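You operate a simulated robot arm through the tools that you are given. There is no shell and no other tool.

You are at the controls of a simulated robot arm. One attempt, no reset.

Task
Sand the ridges off the pine board under the work lamp.
Fine: swing the lamp out and switch it on first; use the block marked 240, put it back, then switch off and park the lamp. The blue bar stays where it is; the other boards and blocks stay as they are.

The check looks at the end state, three seconds after you hand in, the way a careful person would. Anything else that was tipped, shoved, dropped, spilled or broken makes it a failure.

Robot
A 6-joint arm with a two-finger parallel gripper, fixed in place. Base frame: the origin is at the foot of the arm, x ahead of it, y to its left, z up; the work surface is at about z = 840. Readings come in mm, rad, newtons and seconds.
Its first joint turns from -2.897 to 2.897 rad. Payload 3.91 kg.
The tool frame sits at the grasp point between the pads (the TCP): z along the fingers, y along the line on which they close. The tips reach 30 mm beyond it. The gripper opens to 110 mm. The fingers are 20 mm wide and 10 mm thick; the gripper's body (48 by 112 mm) begins 55 mm behind the TCP.
Orientation is that of the tool frame in the base frame, as a unit quaternion [x, y, z, w]. With the fingers straight down and closing along the base's y, the tool's x points along the base's -x, its y along +y and its z along -z.

Tools
- The arm moves only by the tool jog_arm. Its argument "motion" is a list of rows, each an object (a shift or turn left out is 0, a gripper value left out holds the last) with "delta_pos": the shift along the tool's x, y, z in mm, a list of three; "dr": the turn, a rotation vector about the tool's x, y, z in rad, a list of three; "claw": the finger opening in mm, from 0 to 110. In form: [{"delta_pos": [x, y, z], "dr": [rx, ry, rz], "claw": claw}, ...]. A call has 1 to 20 rows; each row is the pose to reach, as a shift and turn from the pose commanded when the call began, along the tool's axes at that moment. A row lasts 0.2 s, in which the tool goes at most 50 mm and 0.15 rad; a call with a longer step from one row to the next is refused whole, and so is a gripper value outside its range. Where a pose cannot be reached the arm comes as near as it can. A force on the tool above 90 N (or 10 N above the force at the start of the call, whichever is more), or a blocked arm, ends the call early, and 0.2 s more pass. Each finger travels about 108 mm/s and halts on what it meets, pressing with about 37 N; the grip force reading is that of the motor and also rises with nothing between the fingers. The clock runs only during rows and for 0.2 s after the last one: add rows that repeat a pose to give the fingers time. It gives the time, the measured TCP pose, the force on the tool (base axes), the opening and the grip force at its end, in the units of the frame above (readings bear some noise), with the torque about the TCP (base axes, N m) and any sound that the robot's microphone picked up.
- Cameras (640 x 400 px; columns grow to the right, rows downward): "scene" is fixed at [63, 519.3, 1449.2]; the picture's right is [-0.21, -0.98, 0.00], its down [-0.52, 0.11, -0.85] and it looks along [0.83, -0.18, -0.53] (base axes); focal length 315 px, centre (320, 200). "wrist" rides on the gripper at [73, 17, -103] in the tool frame; the picture's right is [-0.23, 0.97, 0.00], its down [-0.76, -0.18, -0.62] and it looks along [-0.61, -0.14, 0.78] (tool axes); focal length 222 px, centre (320, 200). There is no depth. A picture from a camera that has moved, and an enlarged one, comes with that camera's place and axes in the base frame and with its lens. The place of the scene camera against the robot may be out by one fixed shift of up to 25 mm in any direction.
- capture(camera): a new picture of that camera. No time passes.
- close_up(camera, box): a new picture of the part [left, top, right, bottom] of that camera's present view, enlarged. No time passes.
- sign_off(): hands the job in; it is judged then, once.

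Nothing tells you positions but the pictures and the camera data. Unless the task says otherwise, let go and move clear before handing in.

The tools are called after "Emit:" as name(argument=value, ...) on one line, values as JSON. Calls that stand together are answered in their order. jog_arm: Moves the arm, as the interface text tells. Its arguments: {"type":"object","properties":{"motion":{"type":"array","items":{"type":"object","properties":{"delta_pos":{"type":"array","items":{"type":"number"}},"dr":{"type":"array","items":{"type":"number"}},"claw":{"type":"number"}}}}},"required":["motion"]} The other tools are called the same way: capture (camera) takes a picture; close_up (camera, box) takes an enlarged picture of a part of a camera's view; sign_off () hands the job in.

At the start:

```text
time_s: 0.0
ee_pos: [521.4, 298.1, 1208.4]
orientation: [0.0, 1.0, -0.002, 0.001]
wrist_force: [-0.6, -0.5, -0.6]
ft_torque: [-0.01, -0.01, -0.02]
width: 109.8
grip_force: 0.2
```

scene: 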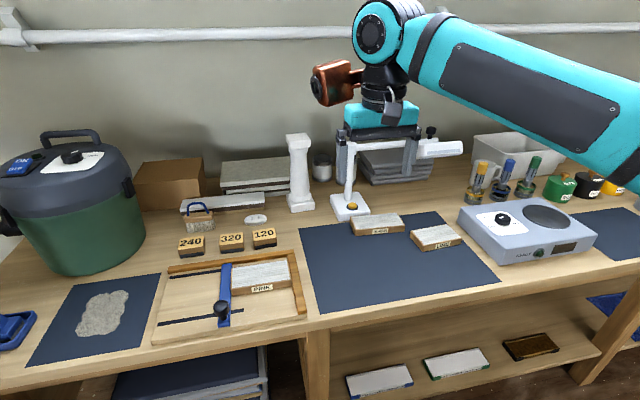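
wrist: 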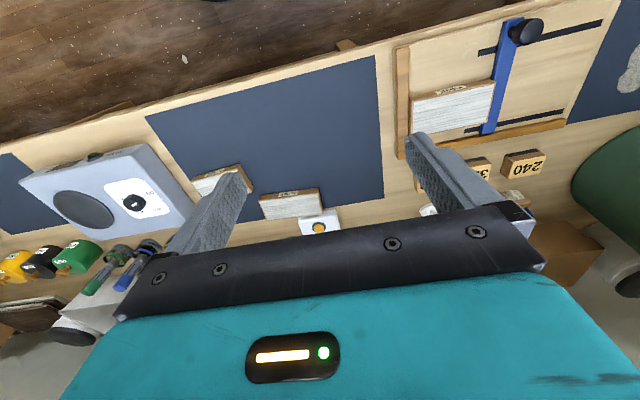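

I see a bench with a jig holding a board labelled PINE, sanding blocks 240/320/120, and a small lamp with an arm on a white base. I'll take enlarged views before moving anything.

Emit:
close_up(camera="scene", box=[140, 190, 320, 350])

Emit:
close_up(camera="scene", box=[300, 100, 480, 260])

Emit:
close_up(camera="wrist", box=[380, 0, 640, 220])

Emit:
close_up(camera="wrist", box=[180, 150, 380, 260])

```text
2.50 times, centred on (230, 270) of scene
camera zoom: at [63.0, 519.3, 1449.2], right [-0.21, -0.98, 0.0], down [-0.52, 0.11, -0.85], along [0.83, -0.18, -0.53], focal length 787 px, centre (545, 25)
```

zoom: 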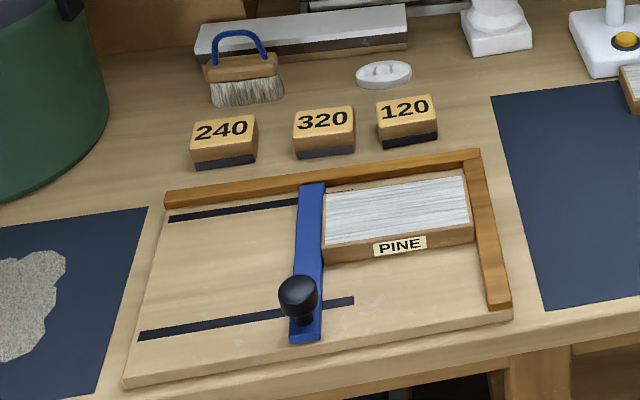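

```text
2.50 times, centred on (390, 180) of scene
camera zoom: at [63.0, 519.3, 1449.2], right [-0.21, -0.98, 0.0], down [-0.52, 0.11, -0.85], along [0.83, -0.18, -0.53], focal length 787 px, centre (145, 250)
```

zoom: 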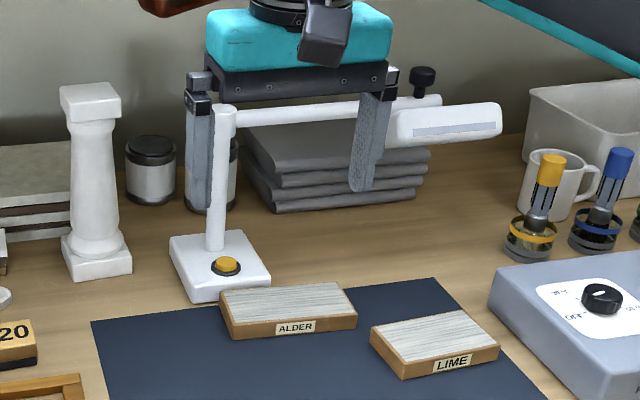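

```text
1.82 times, centred on (510, 110) of wrist
camera zoom: at [448.6, 315.3, 1312.6], right [0.23, 0.97, 0.0], down [0.76, -0.18, 0.63], along [0.61, -0.14, -0.78], focal length 404 px, centre (-26, 364)
```

zoom: 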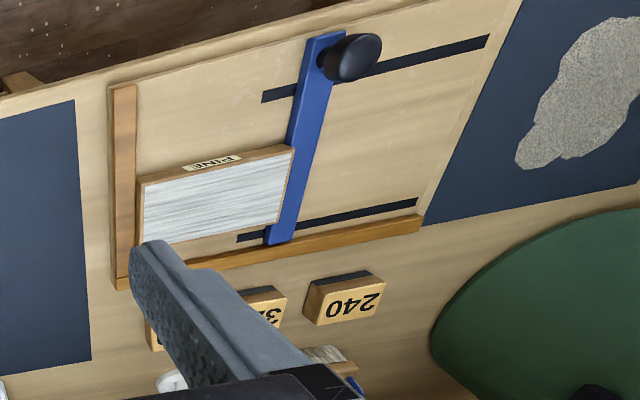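

```text
3.20 times, centred on (280, 205) of wrist
camera zoom: at [448.6, 315.3, 1312.6], right [0.23, 0.97, 0.0], down [0.76, -0.18, 0.63], along [0.61, -0.14, -0.78], focal length 711 px, centre (448, 184)
```

zoom: 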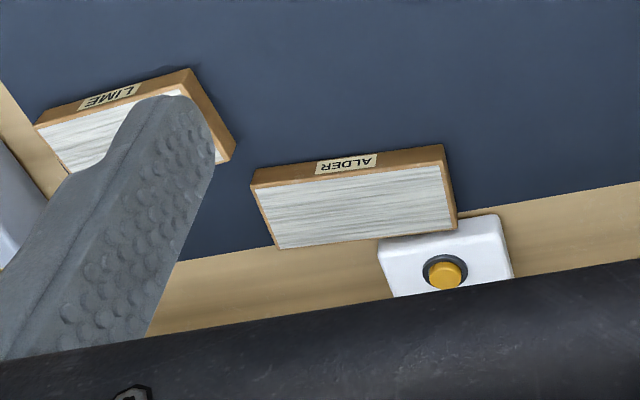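

The pine board sits in the jig around (626, 528). The lamp post is near (965, 195), with its arm parked toward -y and the button on its base. I'll tilt the wrist camera to get a better look at the lamp.

Emit:
jog_arm(motion=[{"delta_pos": [5, -30, -10], "dr": [0, -0.14, 0]}, {"delta_pos": [10, -60, -20], "dr": [0, -0.28, 0]}, {"delta_pos": [15, -90, -30], "dr": [0, -0.42, 0]}, {"delta_pos": [20, -120, -40], "dr": [0, -0.56, 0]}, {"delta_pos": [20, -150, -40], "dr": [0, -0.7, 0]}, {"delta_pos": [20, -150, -40], "dr": [0, -0.7, 0]}])

Emit:
capture(camera="wrist")

Emit:
capture(camera="scene")

```text
time_s: 1.4
ee_pos: [502.5, 147.5, 1248.2]
orientation: [0.001, 0.939, -0.002, 0.344]
wrist_force: [0.4, -0.4, -0.4]
ft_torque: [0.03, -0.02, -0.07]
width: 109.9
grip_force: 0.1
```

```text
taken
camera wrist: at [380.8, 164.4, 1280.8], right [0.17, 0.97, 0.15], down [0.18, -0.18, 0.97], along [0.97, -0.14, -0.2], focal length 222 px, centre (320, 200)
```

wrist: 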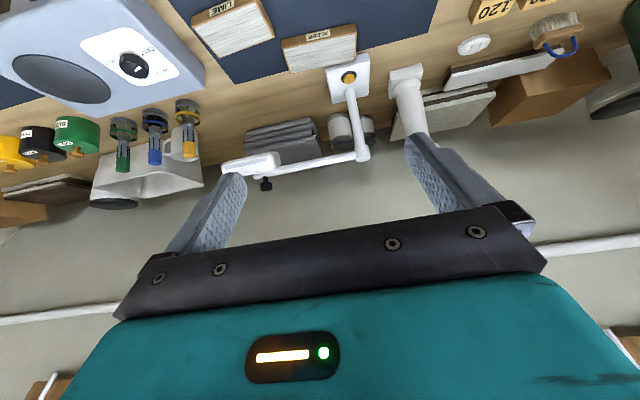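

```text
taken
```

scene: 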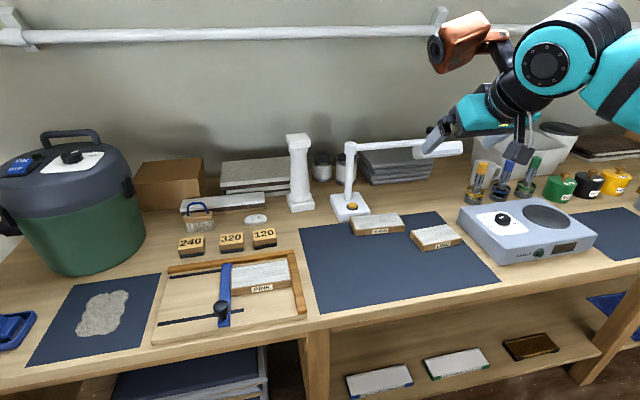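

Emit:
close_up(camera="wrist", box=[190, 30, 430, 210])

Emit:
close_up(camera="scene", box=[300, 110, 480, 240])

```text
2.22 times, centred on (310, 120) of wrist
camera zoom: at [380.8, 164.4, 1280.8], right [0.17, 0.97, 0.15], down [0.18, -0.18, 0.97], along [0.97, -0.14, -0.2], focal length 494 px, centre (342, 378)
```

zoom: 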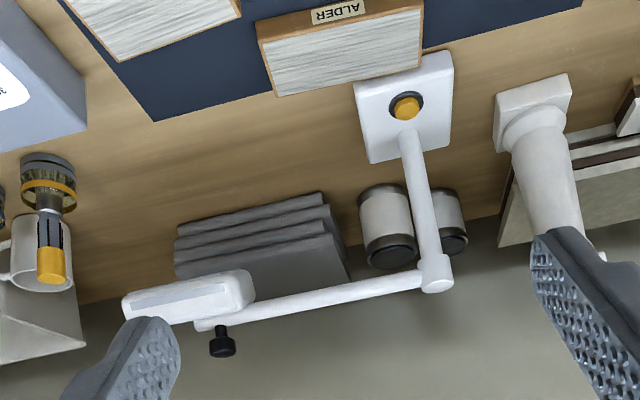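

```text
3.08 times, centred on (390, 175) of scene
camera zoom: at [63.0, 519.3, 1449.2], right [-0.21, -0.98, 0.0], down [-0.52, 0.11, -0.85], along [0.83, -0.18, -0.53], focal length 969 px, centre (105, 277)
```

zoom: 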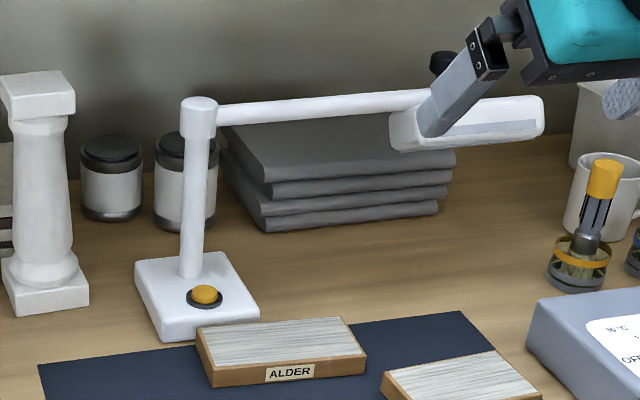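

The lamp arm runs along about -y from the post, with a knob at its end and the head hanging there. I'll look at it from a second viewpoint with the tool straight down so I can triangulate.

Emit:
jog_arm(motion=[{"delta_pos": [-37, -16, 20], "dr": [0, 0.117, 0]}, {"delta_pos": [-74, -32, 40], "dr": [0, 0.233, 0]}, {"delta_pos": [-111, -48, 60], "dr": [0, 0.35, 0]}, {"delta_pos": [-148, -64, 80], "dr": [0, 0.467, 0]}, {"delta_pos": [-185, -80, 100], "dr": [0, 0.583, 0]}, {"delta_pos": [-223, -97, 120.5], "dr": [0, 0.7, 0]}, {"delta_pos": [-223, -97, 120.5], "dr": [0, 0.7, 0]}])

Emit:
capture(camera="wrist")

Emit:
close_up(camera="wrist", box=[120, 50, 480, 275])

```text
time_s: 3.0
ee_pos: [736.5, 50.0, 1271.9]
orientation: [-0.001, 1.0, -0.001, 0.003]
wrist_force: [-0.7, 0.6, -0.2]
ft_torque: [0.02, 0.02, -0.02]
width: 109.8
grip_force: 0.2
out of reach, approached as far as the arm can: row 6, 7
```

```text
taken
camera wrist: at [663.9, 67.2, 1374.9], right [0.23, 0.97, 0.0], down [0.76, -0.18, 0.63], along [0.61, -0.14, -0.78], focal length 222 px, centre (320, 200)
```

wrist: 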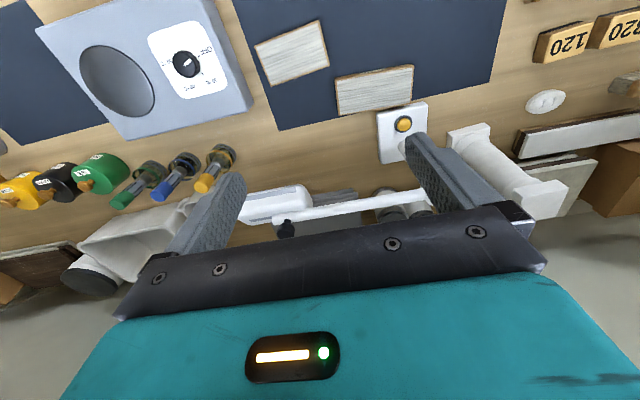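

```text
1.78 times, centred on (300, 162) of wrist
camera zoom: at [663.9, 67.2, 1374.9], right [0.23, 0.97, 0.0], down [0.76, -0.18, 0.63], along [0.61, -0.14, -0.78], focal length 395 px, centre (356, 267)
```

zoom: 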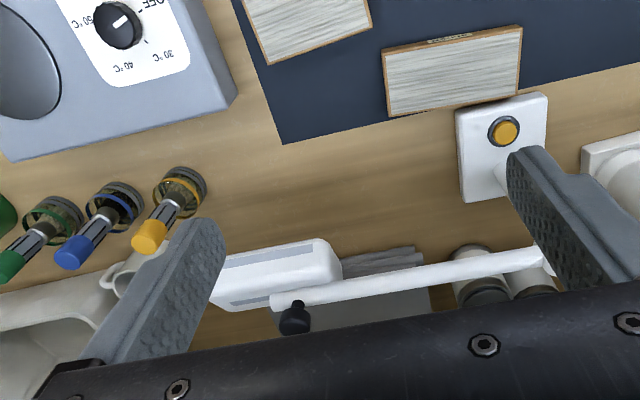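

The knob is at about (936, -59, 1092), the button at (877, 211, 885) and the post at (946, 207). Next I'll survey the jig and blocks with the wrist camera.

Emit:
jog_arm(motion=[{"delta_pos": [22, 39, 13]}, {"delta_pos": [45, 78, 27]}, {"delta_pos": [68, 117, 40]}, {"delta_pos": [91, 156, 54]}, {"delta_pos": [114, 195, 68]}, {"delta_pos": [136, 234, 81]}, {"delta_pos": [159, 273, 95]}, {"delta_pos": [182, 312, 108]}, {"delta_pos": [205, 351, 122]}, {"delta_pos": [227, 390, 136]}, {"delta_pos": [250, 430, 150]}, {"delta_pos": [250, 430, 150]}])

Emit:
capture(camera="wrist")

Emit:
close_up(camera="wrist", box=[240, 0, 560, 200])

```text
time_s: 5.6
ee_pos: [489.3, 481.9, 1122.4]
orientation: [0.0, 1.0, -0.001, 0.001]
wrist_force: [-0.4, 0.3, -0.5]
ft_torque: [0.0, -0.01, 0.04]
width: 109.9
grip_force: 0.0
```

```text
taken
camera wrist: at [415.7, 499.0, 1226.7], right [0.23, 0.97, 0.0], down [0.76, -0.18, 0.63], along [0.61, -0.14, -0.78], focal length 222 px, centre (320, 200)
```

wrist: 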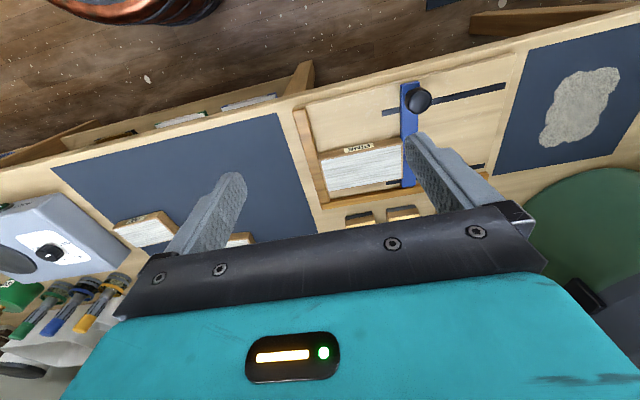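

```text
2.00 times, centred on (400, 100) of wrist
camera zoom: at [415.7, 499.0, 1226.7], right [0.23, 0.97, 0.0], down [0.76, -0.18, 0.63], along [0.61, -0.14, -0.78], focal length 444 px, centre (160, 400)
```

zoom: 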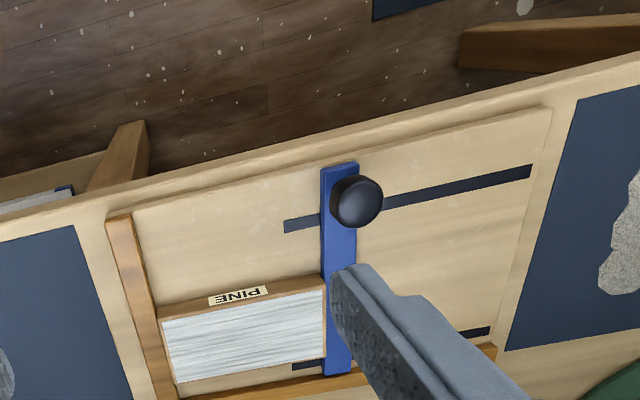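

I need to see the blocks behind the gripper, so I'll yaw the tool toward the jig and then tilt it outward.

Emit:
jog_arm(motion=[{"delta_pos": [20, 0, -20], "dr": [0, 0, -0.14]}, {"delta_pos": [40, 0, -40], "dr": [0, 0, -0.28]}, {"delta_pos": [60, 0, -60], "dr": [0, 0, -0.42]}, {"delta_pos": [60, 0, -80], "dr": [0, 0, -0.56]}, {"delta_pos": [60, 0, -80], "dr": [0, 0, -0.7]}])

Emit:
jog_arm(motion=[{"dr": [0, -0.14, 0]}, {"dr": [0, -0.28, 0]}, {"dr": [0, -0.42, 0]}, {"dr": [0, -0.5, 0]}, {"dr": [0, -0.5, 0]}])

Emit:
capture(camera="wrist")

Emit:
close_up(camera="wrist", box=[160, 0, 480, 200])

```text
time_s: 6.8
ee_pos: [428.5, 481.1, 1201.7]
orientation: [-0.343, 0.939, -0.002, 0.001]
wrist_force: [-0.2, 0.5, -0.9]
ft_torque: [0.01, -0.02, -0.01]
width: 109.8
grip_force: 0.1
```

```text
time_s: 8.0
ee_pos: [429.3, 480.2, 1201.8]
orientation: [-0.333, 0.91, 0.084, 0.233]
wrist_force: [0.9, 0.4, 0.1]
ft_torque: [0.02, -0.02, -0.01]
width: 110.2
grip_force: 0.0
```

```text
taken
camera wrist: at [331.4, 421.1, 1258.3], right [-0.47, 0.87, 0.11], down [0.39, 0.1, 0.91], along [0.79, 0.48, -0.39], focal length 222 px, centre (320, 200)
```

wrist: 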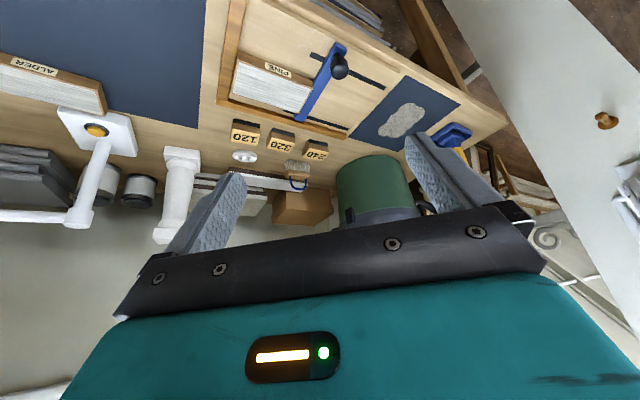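

```text
2.00 times, centred on (320, 100) of wrist
camera zoom: at [331.4, 421.1, 1258.3], right [-0.47, 0.87, 0.11], down [0.39, 0.1, 0.91], along [0.79, 0.48, -0.39], focal length 444 px, centre (320, 400)
```

zoom: 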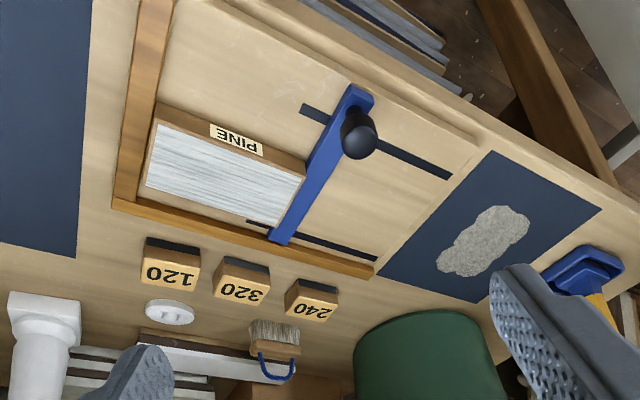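

Emit:
close_up(camera="wrist", box=[220, 105, 340, 180])

Emit:
close_up(camera="wrist", box=[220, 25, 360, 125])

Emit:
close_up(camera="scene", box=[165, 190, 285, 265])

Emit:
close_up(camera="scene", box=[205, 245, 315, 320])

```text
5.33 times, centred on (280, 142) of wrist
camera zoom: at [331.4, 421.1, 1258.3], right [-0.47, 0.87, 0.11], down [0.39, 0.1, 0.91], along [0.79, 0.48, -0.39], focal length 1185 px, centre (533, 507)
```

zoom: 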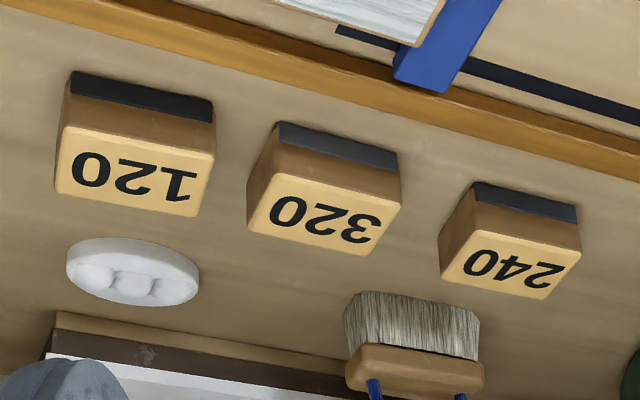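

```text
4.00 times, centred on (290, 75) of wrist
camera zoom: at [331.4, 421.1, 1258.3], right [-0.47, 0.87, 0.11], down [0.39, 0.1, 0.91], along [0.79, 0.48, -0.39], focal length 888 px, centre (440, 700)
```

zoom: 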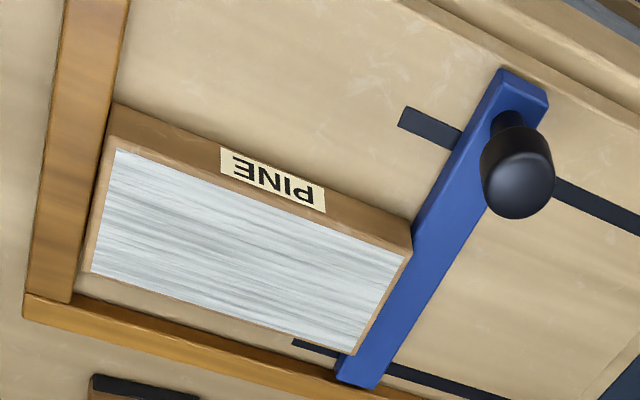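

```text
5.33 times, centred on (225, 228) of scene
camera zoom: at [63.0, 519.3, 1449.2], right [-0.21, -0.98, 0.0], down [-0.52, 0.11, -0.85], along [0.83, -0.18, -0.53], focal length 1679 px, centre (827, 53)
```

zoom: 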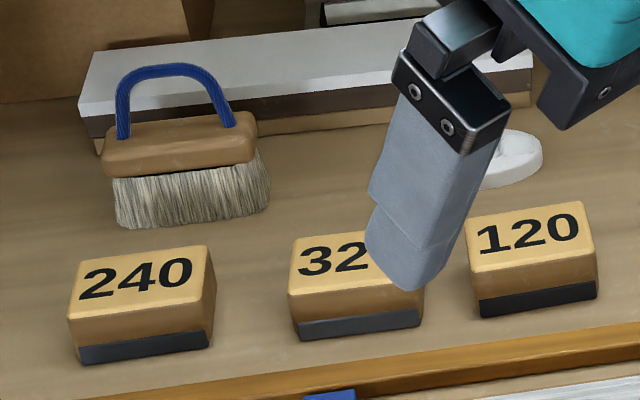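

```text
5.33 times, centred on (260, 282) of scene
camera zoom: at [63.0, 519.3, 1449.2], right [-0.21, -0.98, 0.0], down [-0.52, 0.11, -0.85], along [0.83, -0.18, -0.53], focal length 1679 px, centre (640, -240)
```

zoom: 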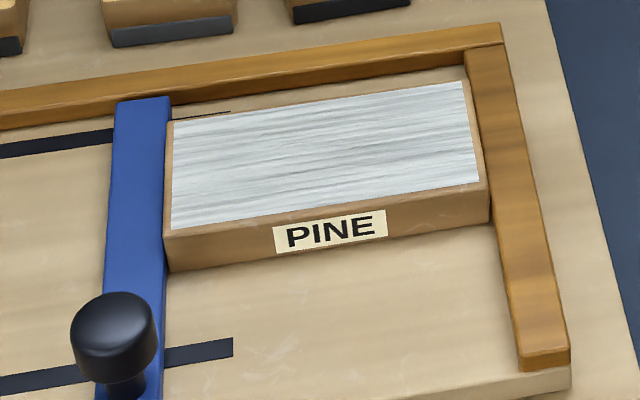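

The board spans about x 610–687, y 457–606, with its top near z 862. The 240 block is centred near (810, 718) and its top is near z 868. I'll go back to the lamp with the tool tilted outward so I can grip its knob.

Emit:
jog_arm(motion=[{"delta_pos": [5.9, -45.1, -11.7], "dr": [0.0258, 0, 0.0473]}, {"delta_pos": [11.8, -90.2, -23.4], "dr": [0.0517, 0, 0.0946]}, {"delta_pos": [17.8, -135.4, -35.2], "dr": [0.0775, 0, 0.1418]}, {"delta_pos": [23.7, -180.5, -46.9], "dr": [0.1034, 0, 0.1891]}, {"delta_pos": [29.6, -225.6, -58.6], "dr": [0.1292, 0, 0.2364]}, {"delta_pos": [35.5, -270.7, -70.3], "dr": [0.1551, 0, 0.2837]}, {"delta_pos": [41.4, -315.8, -82], "dr": [0.1809, 0, 0.331]}, {"delta_pos": [47.4, -361, -93.8], "dr": [0.2068, 0, 0.3782]}, {"delta_pos": [53.3, -406.1, -105.5], "dr": [0.2326, 0, 0.4255]}, {"delta_pos": [59.2, -451.2, -117.2], "dr": [0.2585, 0, 0.4728]}, {"delta_pos": [65.1, -496.3, -128.9], "dr": [0.2843, 0, 0.5201]}, {"delta_pos": [71, -541.4, -140.6], "dr": [0.3102, 0, 0.5674]}, {"delta_pos": [77, -586.6, -152.3], "dr": [0.336, 0, 0.6146]}, {"delta_pos": [77, -586.6, -152.3], "dr": [0.336, 0, 0.6146]}])

Emit:
jog_arm(motion=[{"dr": [0, -0.15, 0]}, {"dr": [0, -0.3, 0]}, {"dr": [0, -0.3, 0]}])

Emit:
capture(camera="wrist")

```text
time_s: 11.0
ee_pos: [699.3, -58.7, 1299.7]
orientation: [0.001, 0.968, -0.001, 0.249]
wrist_force: [-0.2, 0.1, -0.9]
ft_torque: [-0.01, 0.0, 0.01]
width: 110.2
grip_force: 0.0
```

```text
time_s: 11.8
ee_pos: [699.4, -58.7, 1299.3]
orientation: [0.001, 0.921, -0.002, 0.39]
wrist_force: [0.6, 0.0, 0.2]
ft_torque: [0.03, 0.02, -0.01]
width: 110.1
grip_force: 0.0
```

```text
taken
camera wrist: at [573.9, -41.4, 1320.0], right [0.16, 0.97, 0.16], down [0.08, -0.18, 0.98], along [0.98, -0.14, -0.11], focal length 222 px, centre (320, 200)
```

wrist: 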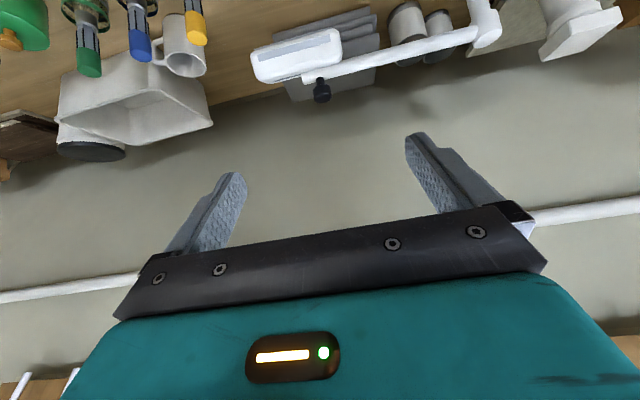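

Emit:
jog_arm(motion=[{"delta_pos": [-3.4, 0, 44]}, {"delta_pos": [-6.8, 0, 88], "claw": 70}, {"delta_pos": [-10.2, 0, 132], "claw": 70}, {"delta_pos": [-13.6, 0, 176], "claw": 70}, {"delta_pos": [-17, 0, 210], "claw": 70}, {"delta_pos": [-17, 0, 210], "claw": 70}])

Emit:
capture(camera="wrist")

Emit:
close_up(camera="scene", box=[360, 100, 500, 190])

```text
time_s: 13.2
ee_pos: [862.3, -58.2, 1164.2]
orientation: [0.0, 0.921, -0.001, 0.39]
wrist_force: [-0.3, 0.3, 1.0]
ft_torque: [0.02, 0.02, 0.04]
width: 70.2
grip_force: 0.0
```

```text
taken
camera wrist: at [736.8, -41.7, 1184.7], right [0.16, 0.97, 0.16], down [0.08, -0.18, 0.98], along [0.98, -0.14, -0.11], focal length 222 px, centre (320, 200)
```

wrist: 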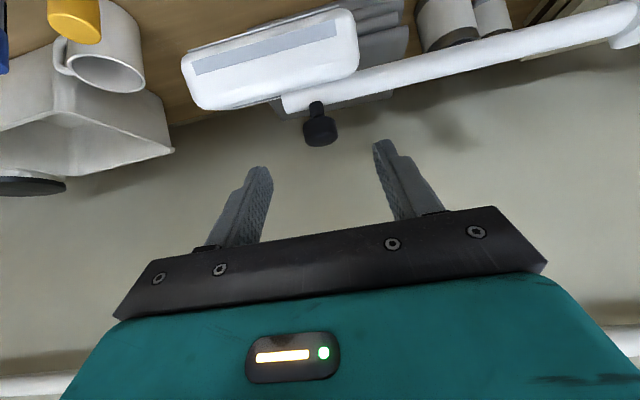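

```text
4.44 times, centred on (430, 145) of scene
camera zoom: at [63.0, 519.3, 1449.2], right [-0.21, -0.98, 0.0], down [-0.52, 0.11, -0.85], along [0.83, -0.18, -0.53], focal length 1399 px, centre (-169, 444)
```

zoom: 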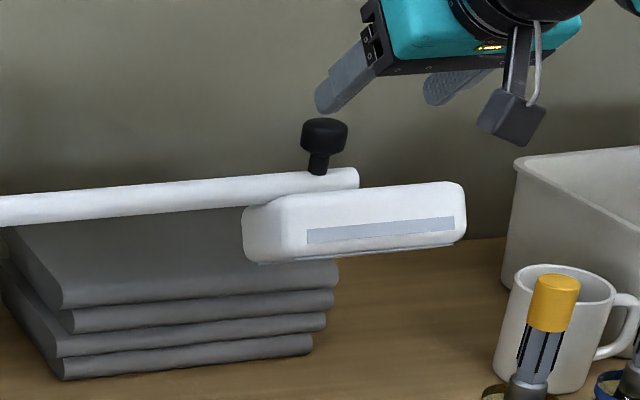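

Emit:
jog_arm(motion=[{"delta_pos": [0, 0, 20]}, {"delta_pos": [0, 0, 40]}, {"delta_pos": [0, 0, 60]}, {"delta_pos": [0, 0, 78]}, {"delta_pos": [0, 0, 82]}, {"delta_pos": [0, 0, 82]}])

Emit:
capture(camera="wrist")

Emit:
close_up(camera="scene", box=[360, 100, 500, 190])

```text
time_s: 14.6
ee_pos: [919.6, -59.2, 1107.8]
orientation: [0.0, 0.92, -0.001, 0.391]
wrist_force: [0.2, -0.4, 0.6]
ft_torque: [-0.02, -0.01, 0.0]
width: 69.7
grip_force: 0.1
```

```text
taken
camera wrist: at [794.9, -42.1, 1128.9], right [0.16, 0.97, 0.16], down [0.08, -0.18, 0.98], along [0.98, -0.14, -0.11], focal length 222 px, centre (320, 200)
```

wrist: 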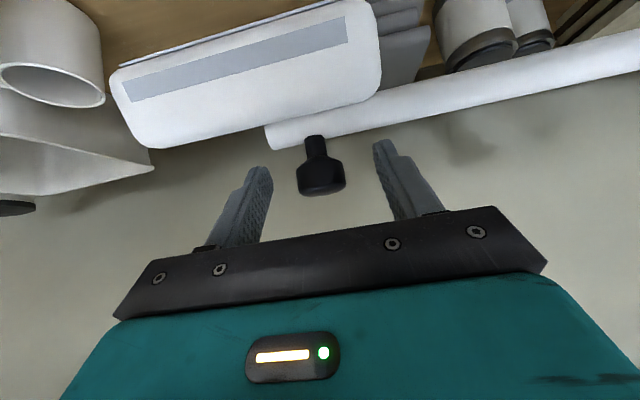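

```text
4.44 times, centred on (430, 145) of scene
camera zoom: at [63.0, 519.3, 1449.2], right [-0.21, -0.98, 0.0], down [-0.52, 0.11, -0.85], along [0.83, -0.18, -0.53], focal length 1399 px, centre (-169, 444)
```

zoom: 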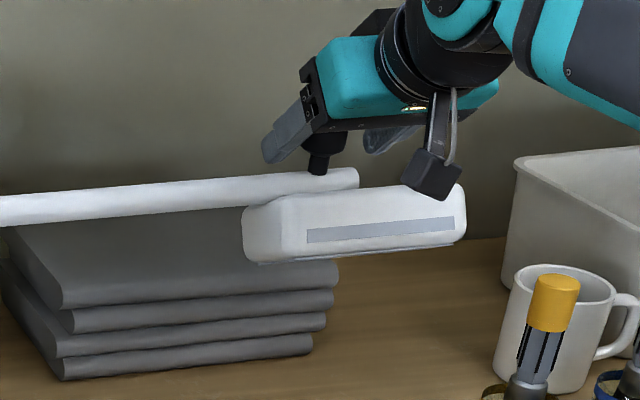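

Emit:
jog_arm(motion=[{"delta_pos": [-5, 0, 6]}, {"delta_pos": [-5, 0, 10]}, {"delta_pos": [-5, 0, 10], "claw": 50}, {"delta_pos": [-5, 0, 10], "claw": 36}, {"delta_pos": [-5, 0, 10], "claw": 28}, {"delta_pos": [-5, 0, 10], "claw": 28}, {"delta_pos": [-5, 0, 10], "claw": 28}])

Emit:
capture(camera="wrist")

```text
time_s: 16.2
ee_pos: [931.2, -60.1, 1105.7]
orientation: [0.0, 0.921, -0.001, 0.391]
wrist_force: [-0.1, -4.0, 1.6]
ft_torque: [0.41, -0.07, -0.13]
width: 31.7
grip_force: 45.0
```

```text
taken
camera wrist: at [805.6, -43.0, 1125.8], right [0.16, 0.97, 0.16], down [0.08, -0.18, 0.98], along [0.98, -0.14, -0.11], focal length 222 px, centre (320, 200)
```

wrist: 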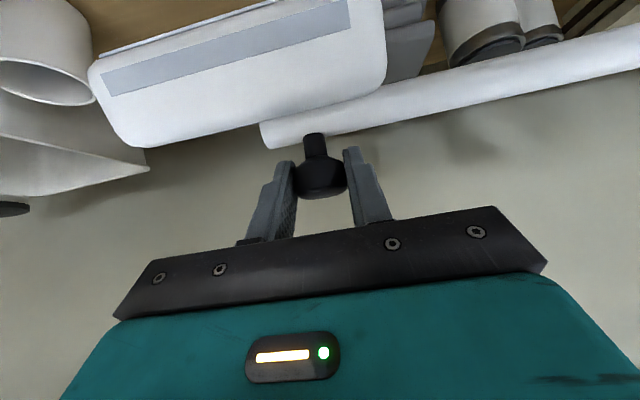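

I have the knob gripped at about 32 mm. I'll start swinging the lamp slowly in an arc around the post and watch the force.

Emit:
jog_arm(motion=[{"delta_pos": [3.2, 0.3, -3.3]}, {"delta_pos": [9.7, 0.9, -10]}, {"delta_pos": [16, 1.7, -16.5]}, {"delta_pos": [19.3, 2.5, -20]}])

Emit:
capture(camera="scene")

Emit:
capture(camera="wrist")

```text
time_s: 17.2
ee_pos: [901.5, -59.7, 1106.3]
orientation: [0.0, 0.92, -0.001, 0.391]
wrist_force: [-1.6, -28.1, 3.5]
ft_torque: [0.33, -0.48, -0.45]
width: 31.5
grip_force: 45.6
```

```text
taken
```

scene: 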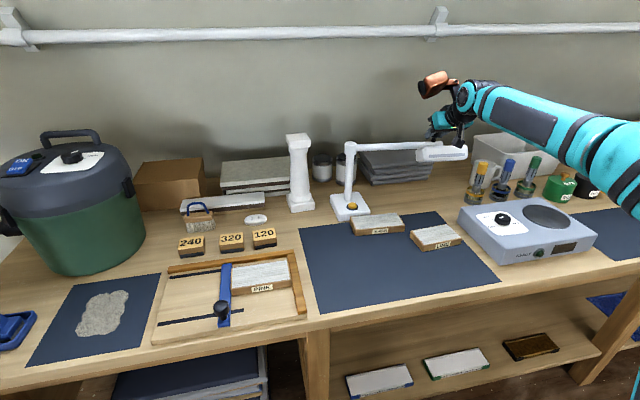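

```text
taken
camera wrist: at [777.7, -41.6, 1125.7], right [0.16, 0.97, 0.16], down [0.08, -0.18, 0.98], along [0.98, -0.14, -0.11], focal length 222 px, centre (320, 200)
```

wrist: 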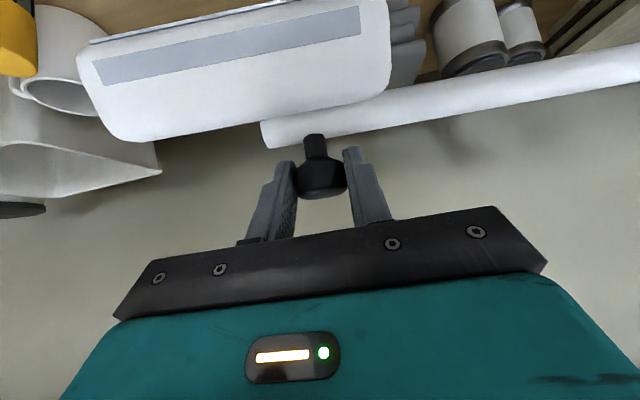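

Emit:
jog_arm(motion=[{"delta_pos": [0, -2, 0]}, {"delta_pos": [0, -2, 0]}])

```text
time_s: 17.8
ee_pos: [903.5, -59.0, 1105.6]
orientation: [0.0, 0.921, -0.001, 0.389]
wrist_force: [-3.0, -20.6, -0.4]
ft_torque: [0.47, -0.42, 0.0]
width: 31.3
grip_force: 45.2
```

Emit:
close_up(camera="scene", box=[300, 110, 480, 240])

Emit:
close_up(camera="scene", box=[400, 100, 500, 170])

```text
3.08 times, centred on (390, 175) of scene
camera zoom: at [63.0, 519.3, 1449.2], right [-0.21, -0.98, 0.0], down [-0.52, 0.11, -0.85], along [0.83, -0.18, -0.53], focal length 969 px, centre (105, 277)
```

zoom: 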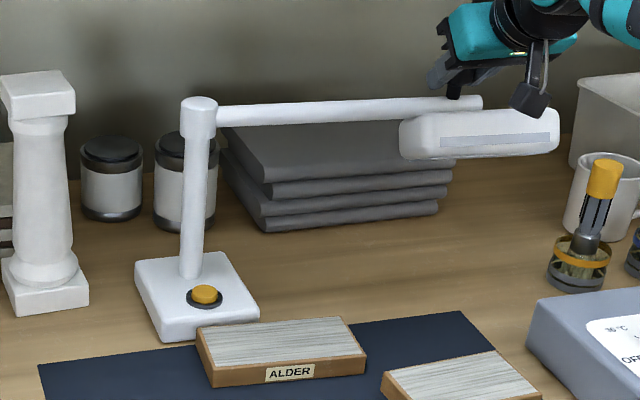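

```text
5.71 times, centred on (450, 135) of scene
camera zoom: at [63.0, 519.3, 1449.2], right [-0.21, -0.98, 0.0], down [-0.52, 0.11, -0.85], along [0.83, -0.18, -0.53], focal length 1799 px, centre (-423, 571)
```

zoom: 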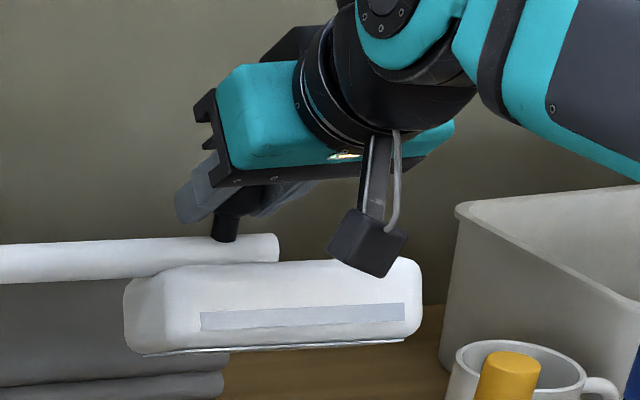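

Emit:
jog_arm(motion=[{"delta_pos": [0, -4, 0]}, {"delta_pos": [0, -4, 0]}])

```text
time_s: 18.4
ee_pos: [903.0, -59.0, 1103.9]
orientation: [-0.001, 0.921, -0.001, 0.39]
wrist_force: [0.5, 26.3, -0.9]
ft_torque: [0.89, -0.34, 0.69]
width: 31.7
grip_force: 45.0
```

Emit:
jog_arm(motion=[{"delta_pos": [3.5, 2.2, -3.6]}, {"delta_pos": [9.7, 2.6, -10]}, {"delta_pos": [16, 3.2, -16.5]}, {"delta_pos": [19.3, 4, -20]}, {"delta_pos": [19.3, 4, -20]}])

```text
time_s: 19.6
ee_pos: [875.3, -54.9, 1106.9]
orientation: [-0.001, 0.921, -0.001, 0.39]
wrist_force: [11.5, 57.2, 2.2]
ft_torque: [0.59, 0.43, 0.78]
width: 30.9
grip_force: 45.0
```

Emit:
jog_arm(motion=[{"delta_pos": [0, 4, 0]}, {"delta_pos": [6.5, 7, -6.7]}, {"delta_pos": [13.1, 9.7, -13.5]}, {"delta_pos": [19.2, 12.9, -19.8]}, {"delta_pos": [25.3, 16.1, -26.1]}, {"delta_pos": [31.3, 19.8, -32.2]}, {"delta_pos": [37.2, 23.7, -38.3]}, {"delta_pos": [37.2, 23.7, -38.3]}])

```text
time_s: 21.4
ee_pos: [820.4, -36.0, 1105.6]
orientation: [0.001, 0.921, -0.001, 0.39]
wrist_force: [-15.8, -38.5, -3.1]
ft_torque: [0.06, -0.18, -0.76]
width: 31.4
grip_force: 45.3
```

Emit:
jog_arm(motion=[{"delta_pos": [7.9, 2.5, -8.2]}, {"delta_pos": [14.8, 7.7, -15.3]}, {"delta_pos": [21.9, 13.6, -22.5]}, {"delta_pos": [28.7, 20, -29.7]}, {"delta_pos": [35.4, 26.7, -36.5]}, {"delta_pos": [41.8, 33.9, -43.2]}, {"delta_pos": [41.8, 33.9, -43.2]}])

Emit:
capture(camera="scene")

```text
time_s: 23.0
ee_pos: [759.9, 0.3, 1106.5]
orientation: [0.0, 0.92, -0.001, 0.392]
wrist_force: [-11.8, -11.6, 8.9]
ft_torque: [0.39, 0.38, 0.17]
width: 31.3
grip_force: 44.6
```

```text
taken
```

scene: 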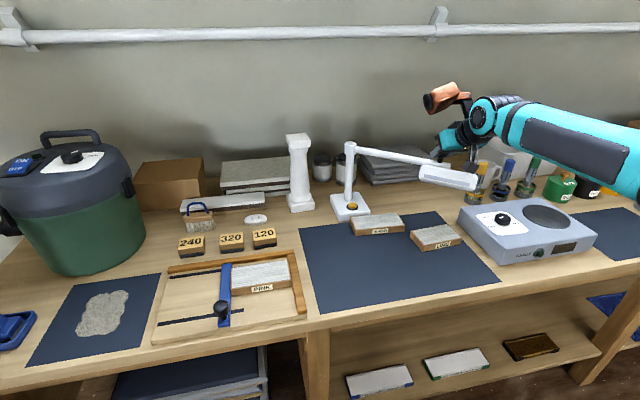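

Emit:
jog_arm(motion=[{"delta_pos": [6.8, 6.5, -7]}, {"delta_pos": [12.8, 14.5, -13.2]}, {"delta_pos": [18.6, 22.9, -19.2]}, {"delta_pos": [24.1, 31.6, -24.8]}, {"delta_pos": [29.3, 40.6, -30.2]}, {"delta_pos": [34.2, 50, -35.3]}, {"delta_pos": [38.9, 59.7, -40.1]}, {"delta_pos": [43.3, 69.6, -44.7]}, {"delta_pos": [47.3, 79.8, -48.8]}, {"delta_pos": [51.1, 90.3, -52.7]}, {"delta_pos": [51.1, 90.3, -52.7]}])

Emit:
capture(camera="scene")

Emit:
capture(camera="wrist")

```text
time_s: 25.4
ee_pos: [687.6, 89.1, 1104.7]
orientation: [0.0, 0.92, -0.001, 0.391]
wrist_force: [-16.2, -8.0, 6.7]
ft_torque: [0.59, -0.11, -0.18]
width: 31.7
grip_force: 45.2
```

```text
taken
```

scene: 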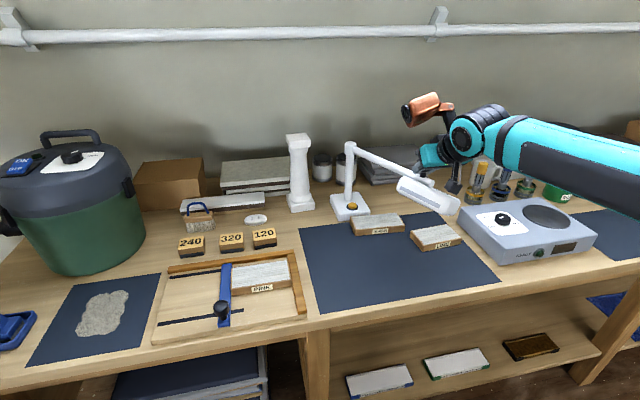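

```text
taken
camera wrist: at [562.3, 106.7, 1124.7], right [0.16, 0.97, 0.16], down [0.08, -0.18, 0.98], along [0.98, -0.14, -0.11], focal length 222 px, centre (320, 200)
```

wrist: 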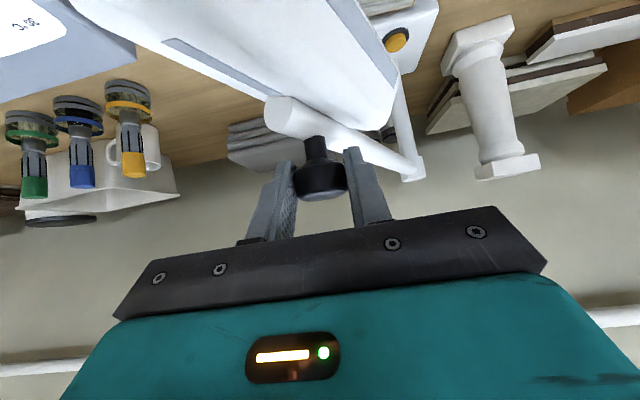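

Emit:
jog_arm(motion=[{"delta_pos": [4.7, 12.4, -4.9]}, {"delta_pos": [8.4, 25.6, -8.6]}, {"delta_pos": [11.5, 39, -11.8]}, {"delta_pos": [14.1, 52.7, -14.6]}, {"delta_pos": [16.2, 66.5, -16.7]}, {"delta_pos": [17.9, 80.4, -18.5]}, {"delta_pos": [19, 94.5, -19.6]}, {"delta_pos": [19.6, 108.7, -20.2]}, {"delta_pos": [19.7, 122.8, -20.3]}, {"delta_pos": [19.3, 137, -19.9]}, {"delta_pos": [18.3, 151.1, -18.9]}, {"delta_pos": [16.8, 165.1, -17.4]}, {"delta_pos": [16.8, 165.1, -17.4]}])

Emit:
capture(camera="scene")

Emit:
capture(camera="wrist")

```text
time_s: 28.2
ee_pos: [663.9, 255.7, 1105.0]
orientation: [0.0, 0.921, -0.001, 0.39]
wrist_force: [3.6, 2.1, -12.5]
ft_torque: [0.42, -0.67, 0.45]
width: 31.3
grip_force: 44.7
```

```text
taken
```

scene: 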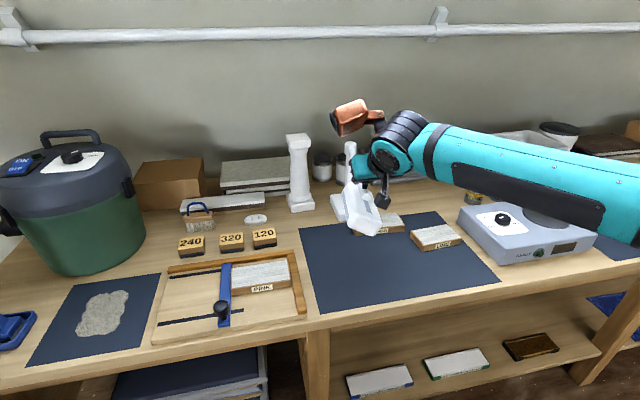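

```text
taken
camera wrist: at [539.8, 272.5, 1125.1], right [0.16, 0.97, 0.16], down [0.08, -0.18, 0.98], along [0.98, -0.14, -0.11], focal length 222 px, centre (320, 200)
```

wrist: 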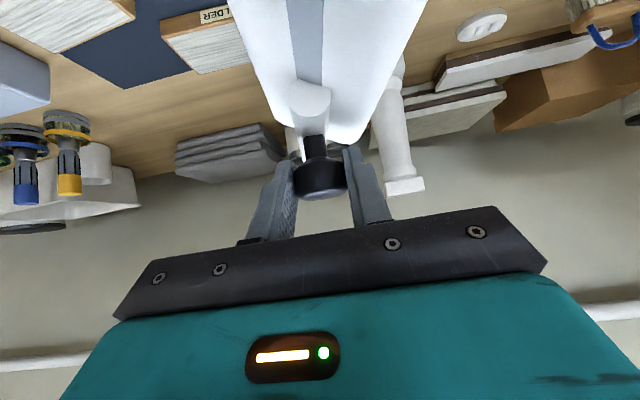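

Emit:
jog_arm(motion=[{"delta_pos": [-2.3, 13.8, 2.4]}, {"delta_pos": [-4.8, 27.4, 5]}, {"delta_pos": [-7.7, 40.9, 8]}, {"delta_pos": [-11.2, 54.1, 11.6]}, {"delta_pos": [-15.1, 67.1, 15.6]}, {"delta_pos": [-19.5, 79.8, 20.1]}, {"delta_pos": [-24.4, 92.1, 25.1]}, {"delta_pos": [-24.4, 92.1, 25.1]}])

Emit:
capture(camera="scene")

Emit:
capture(camera="wrist")

```text
time_s: 28.6
ee_pos: [666.6, 257.3, 1104.9]
orientation: [0.006, 0.922, -0.008, 0.388]
wrist_force: [-10.1, -80.8, -3.3]
ft_torque: [0.1, -1.04, -0.63]
width: 31.5
grip_force: 45.1
stopped in row 2: the force on the tool passed its limit at 100 N (the readings are from after the stop); the commanded pose is now the measured one
```

```text
taken
```

scene: 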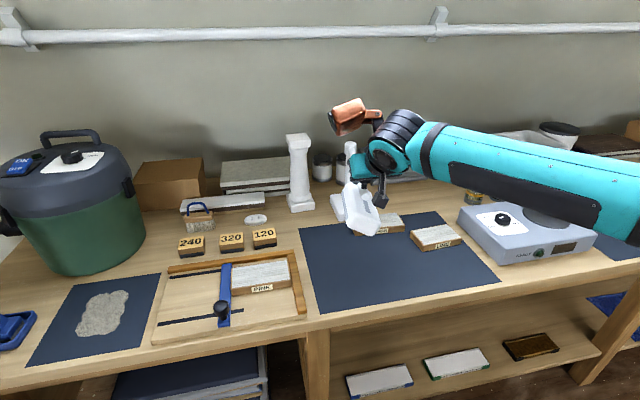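

```text
taken
camera wrist: at [541.6, 276.4, 1126.3], right [0.17, 0.97, 0.15], down [0.08, -0.17, 0.98], along [0.98, -0.16, -0.11], focal length 222 px, centre (320, 200)
```

wrist: 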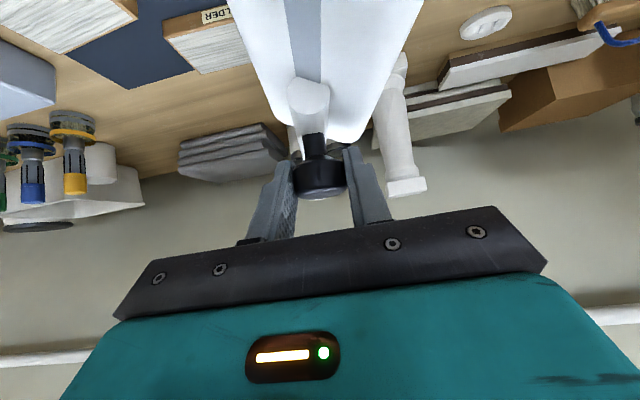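

The lamp reached a mechanical stop at about 98° of swing, so I take this as fully out. I'll ease the pressure, check that the base hasn't moved, then release.

Emit:
jog_arm(motion=[{"delta_pos": [1, -2.5, -1]}, {"delta_pos": [1, -3, -1]}])

Emit:
close_up(camera="scene", box=[300, 110, 480, 240])

```text
time_s: 29.2
ee_pos: [666.4, 257.2, 1105.8]
orientation: [0.003, 0.921, -0.004, 0.389]
wrist_force: [22.0, -87.8, 14.6]
ft_torque: [-0.31, 0.75, -0.13]
width: 31.4
grip_force: 44.7
```

```text
3.08 times, centred on (390, 175) of scene
camera zoom: at [63.0, 519.3, 1449.2], right [-0.21, -0.98, 0.0], down [-0.52, 0.11, -0.85], along [0.83, -0.18, -0.53], focal length 969 px, centre (105, 277)
```

zoom: 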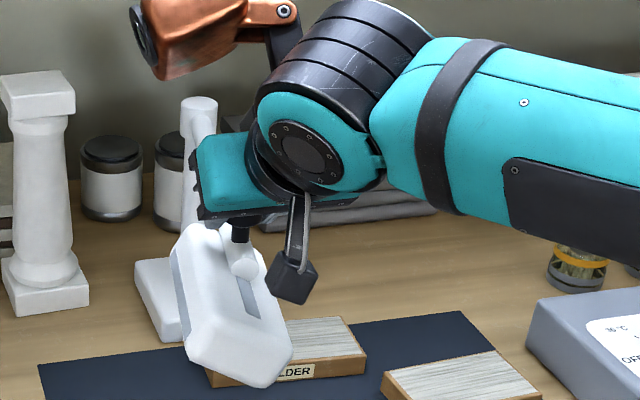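

Emit:
jog_arm(motion=[{"delta_pos": [0, -3, 0]}, {"delta_pos": [0, -6, 0]}, {"delta_pos": [0, -6, 0]}])

```text
time_s: 30.1
ee_pos: [665.5, 257.3, 1103.9]
orientation: [0.001, 0.921, -0.002, 0.389]
wrist_force: [33.0, -26.3, 24.5]
ft_torque: [0.33, -0.36, 0.22]
width: 31.5
grip_force: 45.0
```

Emit:
jog_arm(motion=[{"delta_pos": [-1.6, -1, 0.2]}, {"delta_pos": [-3.2, -2, 0.4]}, {"delta_pos": [-3.2, -2, 0.4]}])

```text
time_s: 30.9
ee_pos: [664.3, 254.1, 1104.5]
orientation: [0.003, 0.922, -0.005, 0.388]
wrist_force: [-35.5, 7.5, -3.6]
ft_torque: [0.69, 0.14, 0.4]
width: 31.3
grip_force: 44.9
```

Emit:
jog_arm(motion=[{"delta_pos": [1.2, 0, -1.2]}, {"delta_pos": [1.2, 0, -1.2]}, {"delta_pos": [1.2, 0, -1.2], "claw": 40}, {"delta_pos": [1.2, 0, -1.2], "claw": 60}, {"delta_pos": [1.2, 0, -1.2], "claw": 66}, {"delta_pos": [1.2, 0, -1.2], "claw": 66}])

Emit:
capture(camera="wrist")

```text
time_s: 32.2
ee_pos: [664.5, 253.3, 1106.2]
orientation: [0.003, 0.921, -0.005, 0.389]
wrist_force: [-0.2, -0.1, 1.1]
ft_torque: [-0.03, 0.0, 0.04]
width: 65.8
grip_force: 0.1
```

```text
taken
camera wrist: at [540.6, 272.6, 1126.5], right [0.17, 0.97, 0.16], down [0.08, -0.17, 0.98], along [0.98, -0.15, -0.11], focal length 222 px, centre (320, 200)
```

wrist: 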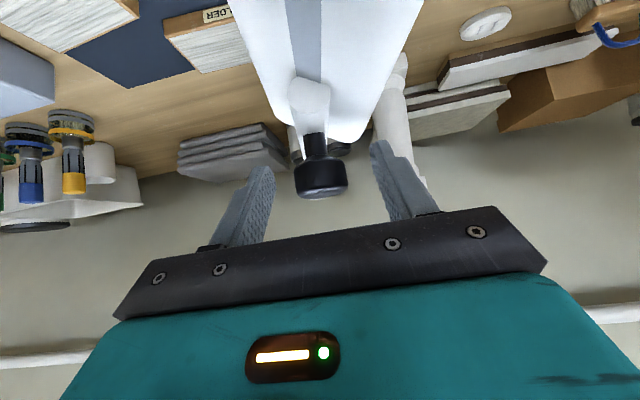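

Emit:
jog_arm(motion=[{"delta_pos": [0, 0, -30]}, {"delta_pos": [0, 0, -70]}, {"delta_pos": [0, 0, -110]}, {"delta_pos": [-13, -35, -102]}, {"delta_pos": [-26, -75, -94]}, {"delta_pos": [-39, -115, -86]}, {"delta_pos": [-52, -155, -78]}, {"delta_pos": [-65, -195, -66]}, {"delta_pos": [-78, -233, -54], "claw": 20}, {"delta_pos": [-78, -233, -54], "claw": 0}, {"delta_pos": [-78, -233, -54], "claw": 0}])

Emit:
capture(camera="scene")

Emit:
capture(camera="wrist")

```text
time_s: 34.6
ee_pos: [681.2, 23.4, 1201.4]
orientation: [0.002, 0.921, -0.005, 0.389]
wrist_force: [1.1, 0.3, -0.7]
ft_torque: [0.02, 0.02, -0.01]
width: 0.1
grip_force: 36.5
```

```text
taken
```

scene: 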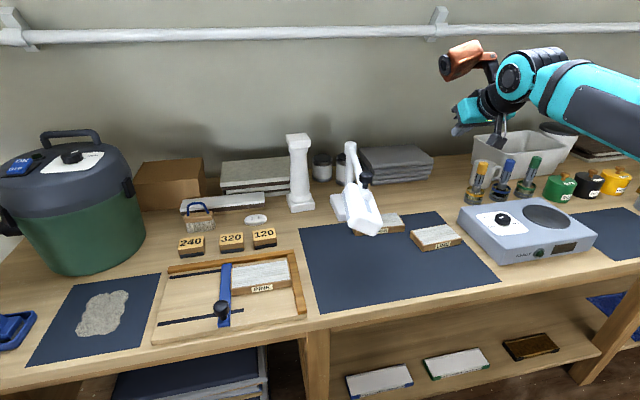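

```text
taken
camera wrist: at [555.8, 41.6, 1221.3], right [0.17, 0.97, 0.16], down [0.08, -0.17, 0.98], along [0.98, -0.15, -0.11], focal length 222 px, centre (320, 200)
```

wrist: 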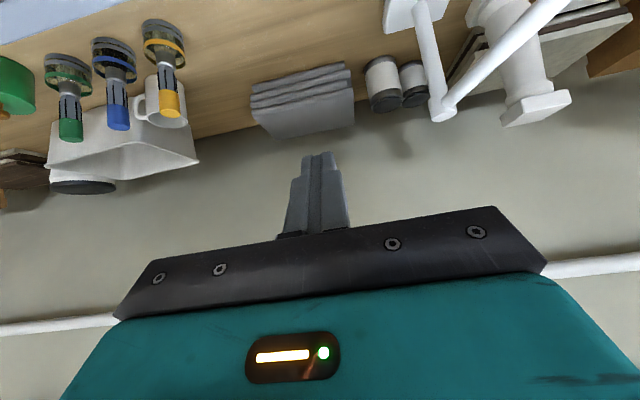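

Emit:
jog_arm(motion=[{"dr": [-0.094, 0, -0.0911]}, {"dr": [-0.188, 0, -0.1822]}, {"dr": [-0.282, 0, -0.2733]}, {"dr": [-0.376, 0, -0.3644]}, {"dr": [-0.47, 0, -0.4555]}, {"dr": [-0.564, 0, -0.5466]}, {"dr": [-0.658, 0, -0.6377]}, {"dr": [-0.752, 0, -0.729]}, {"dr": [-0.752, 0, -0.729]}])

Emit:
capture(camera="wrist")

Emit:
close_up(camera="wrist", box=[200, 0, 440, 180])

```text
time_s: 36.6
ee_pos: [679.4, 22.8, 1201.0]
orientation: [-0.459, 0.8, 0.192, 0.336]
wrist_force: [-0.1, -0.1, -0.8]
ft_torque: [0.0, -0.04, -0.01]
width: 0.0
grip_force: 37.5
```

```text
taken
camera wrist: at [601.2, -76.9, 1222.5], right [-0.76, 0.63, 0.16], down [0.2, -0.01, 0.98], along [0.62, 0.78, -0.12], focal length 222 px, centre (320, 200)
```

wrist: 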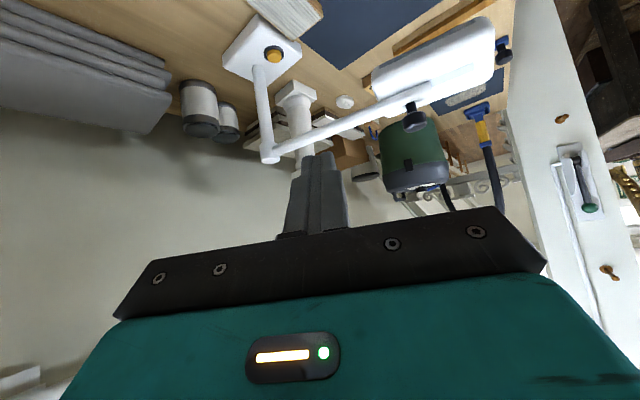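

```text
2.22 times, centred on (320, 90) of wrist
camera zoom: at [601.2, -76.9, 1222.5], right [-0.76, 0.63, 0.16], down [0.2, -0.01, 0.98], along [0.62, 0.78, -0.12], focal length 494 px, centre (320, 444)
```

zoom: 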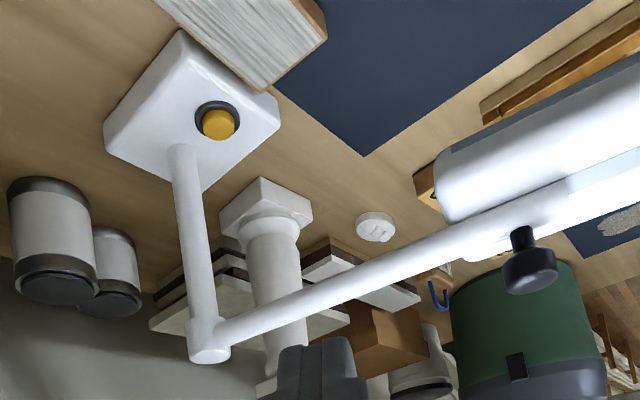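

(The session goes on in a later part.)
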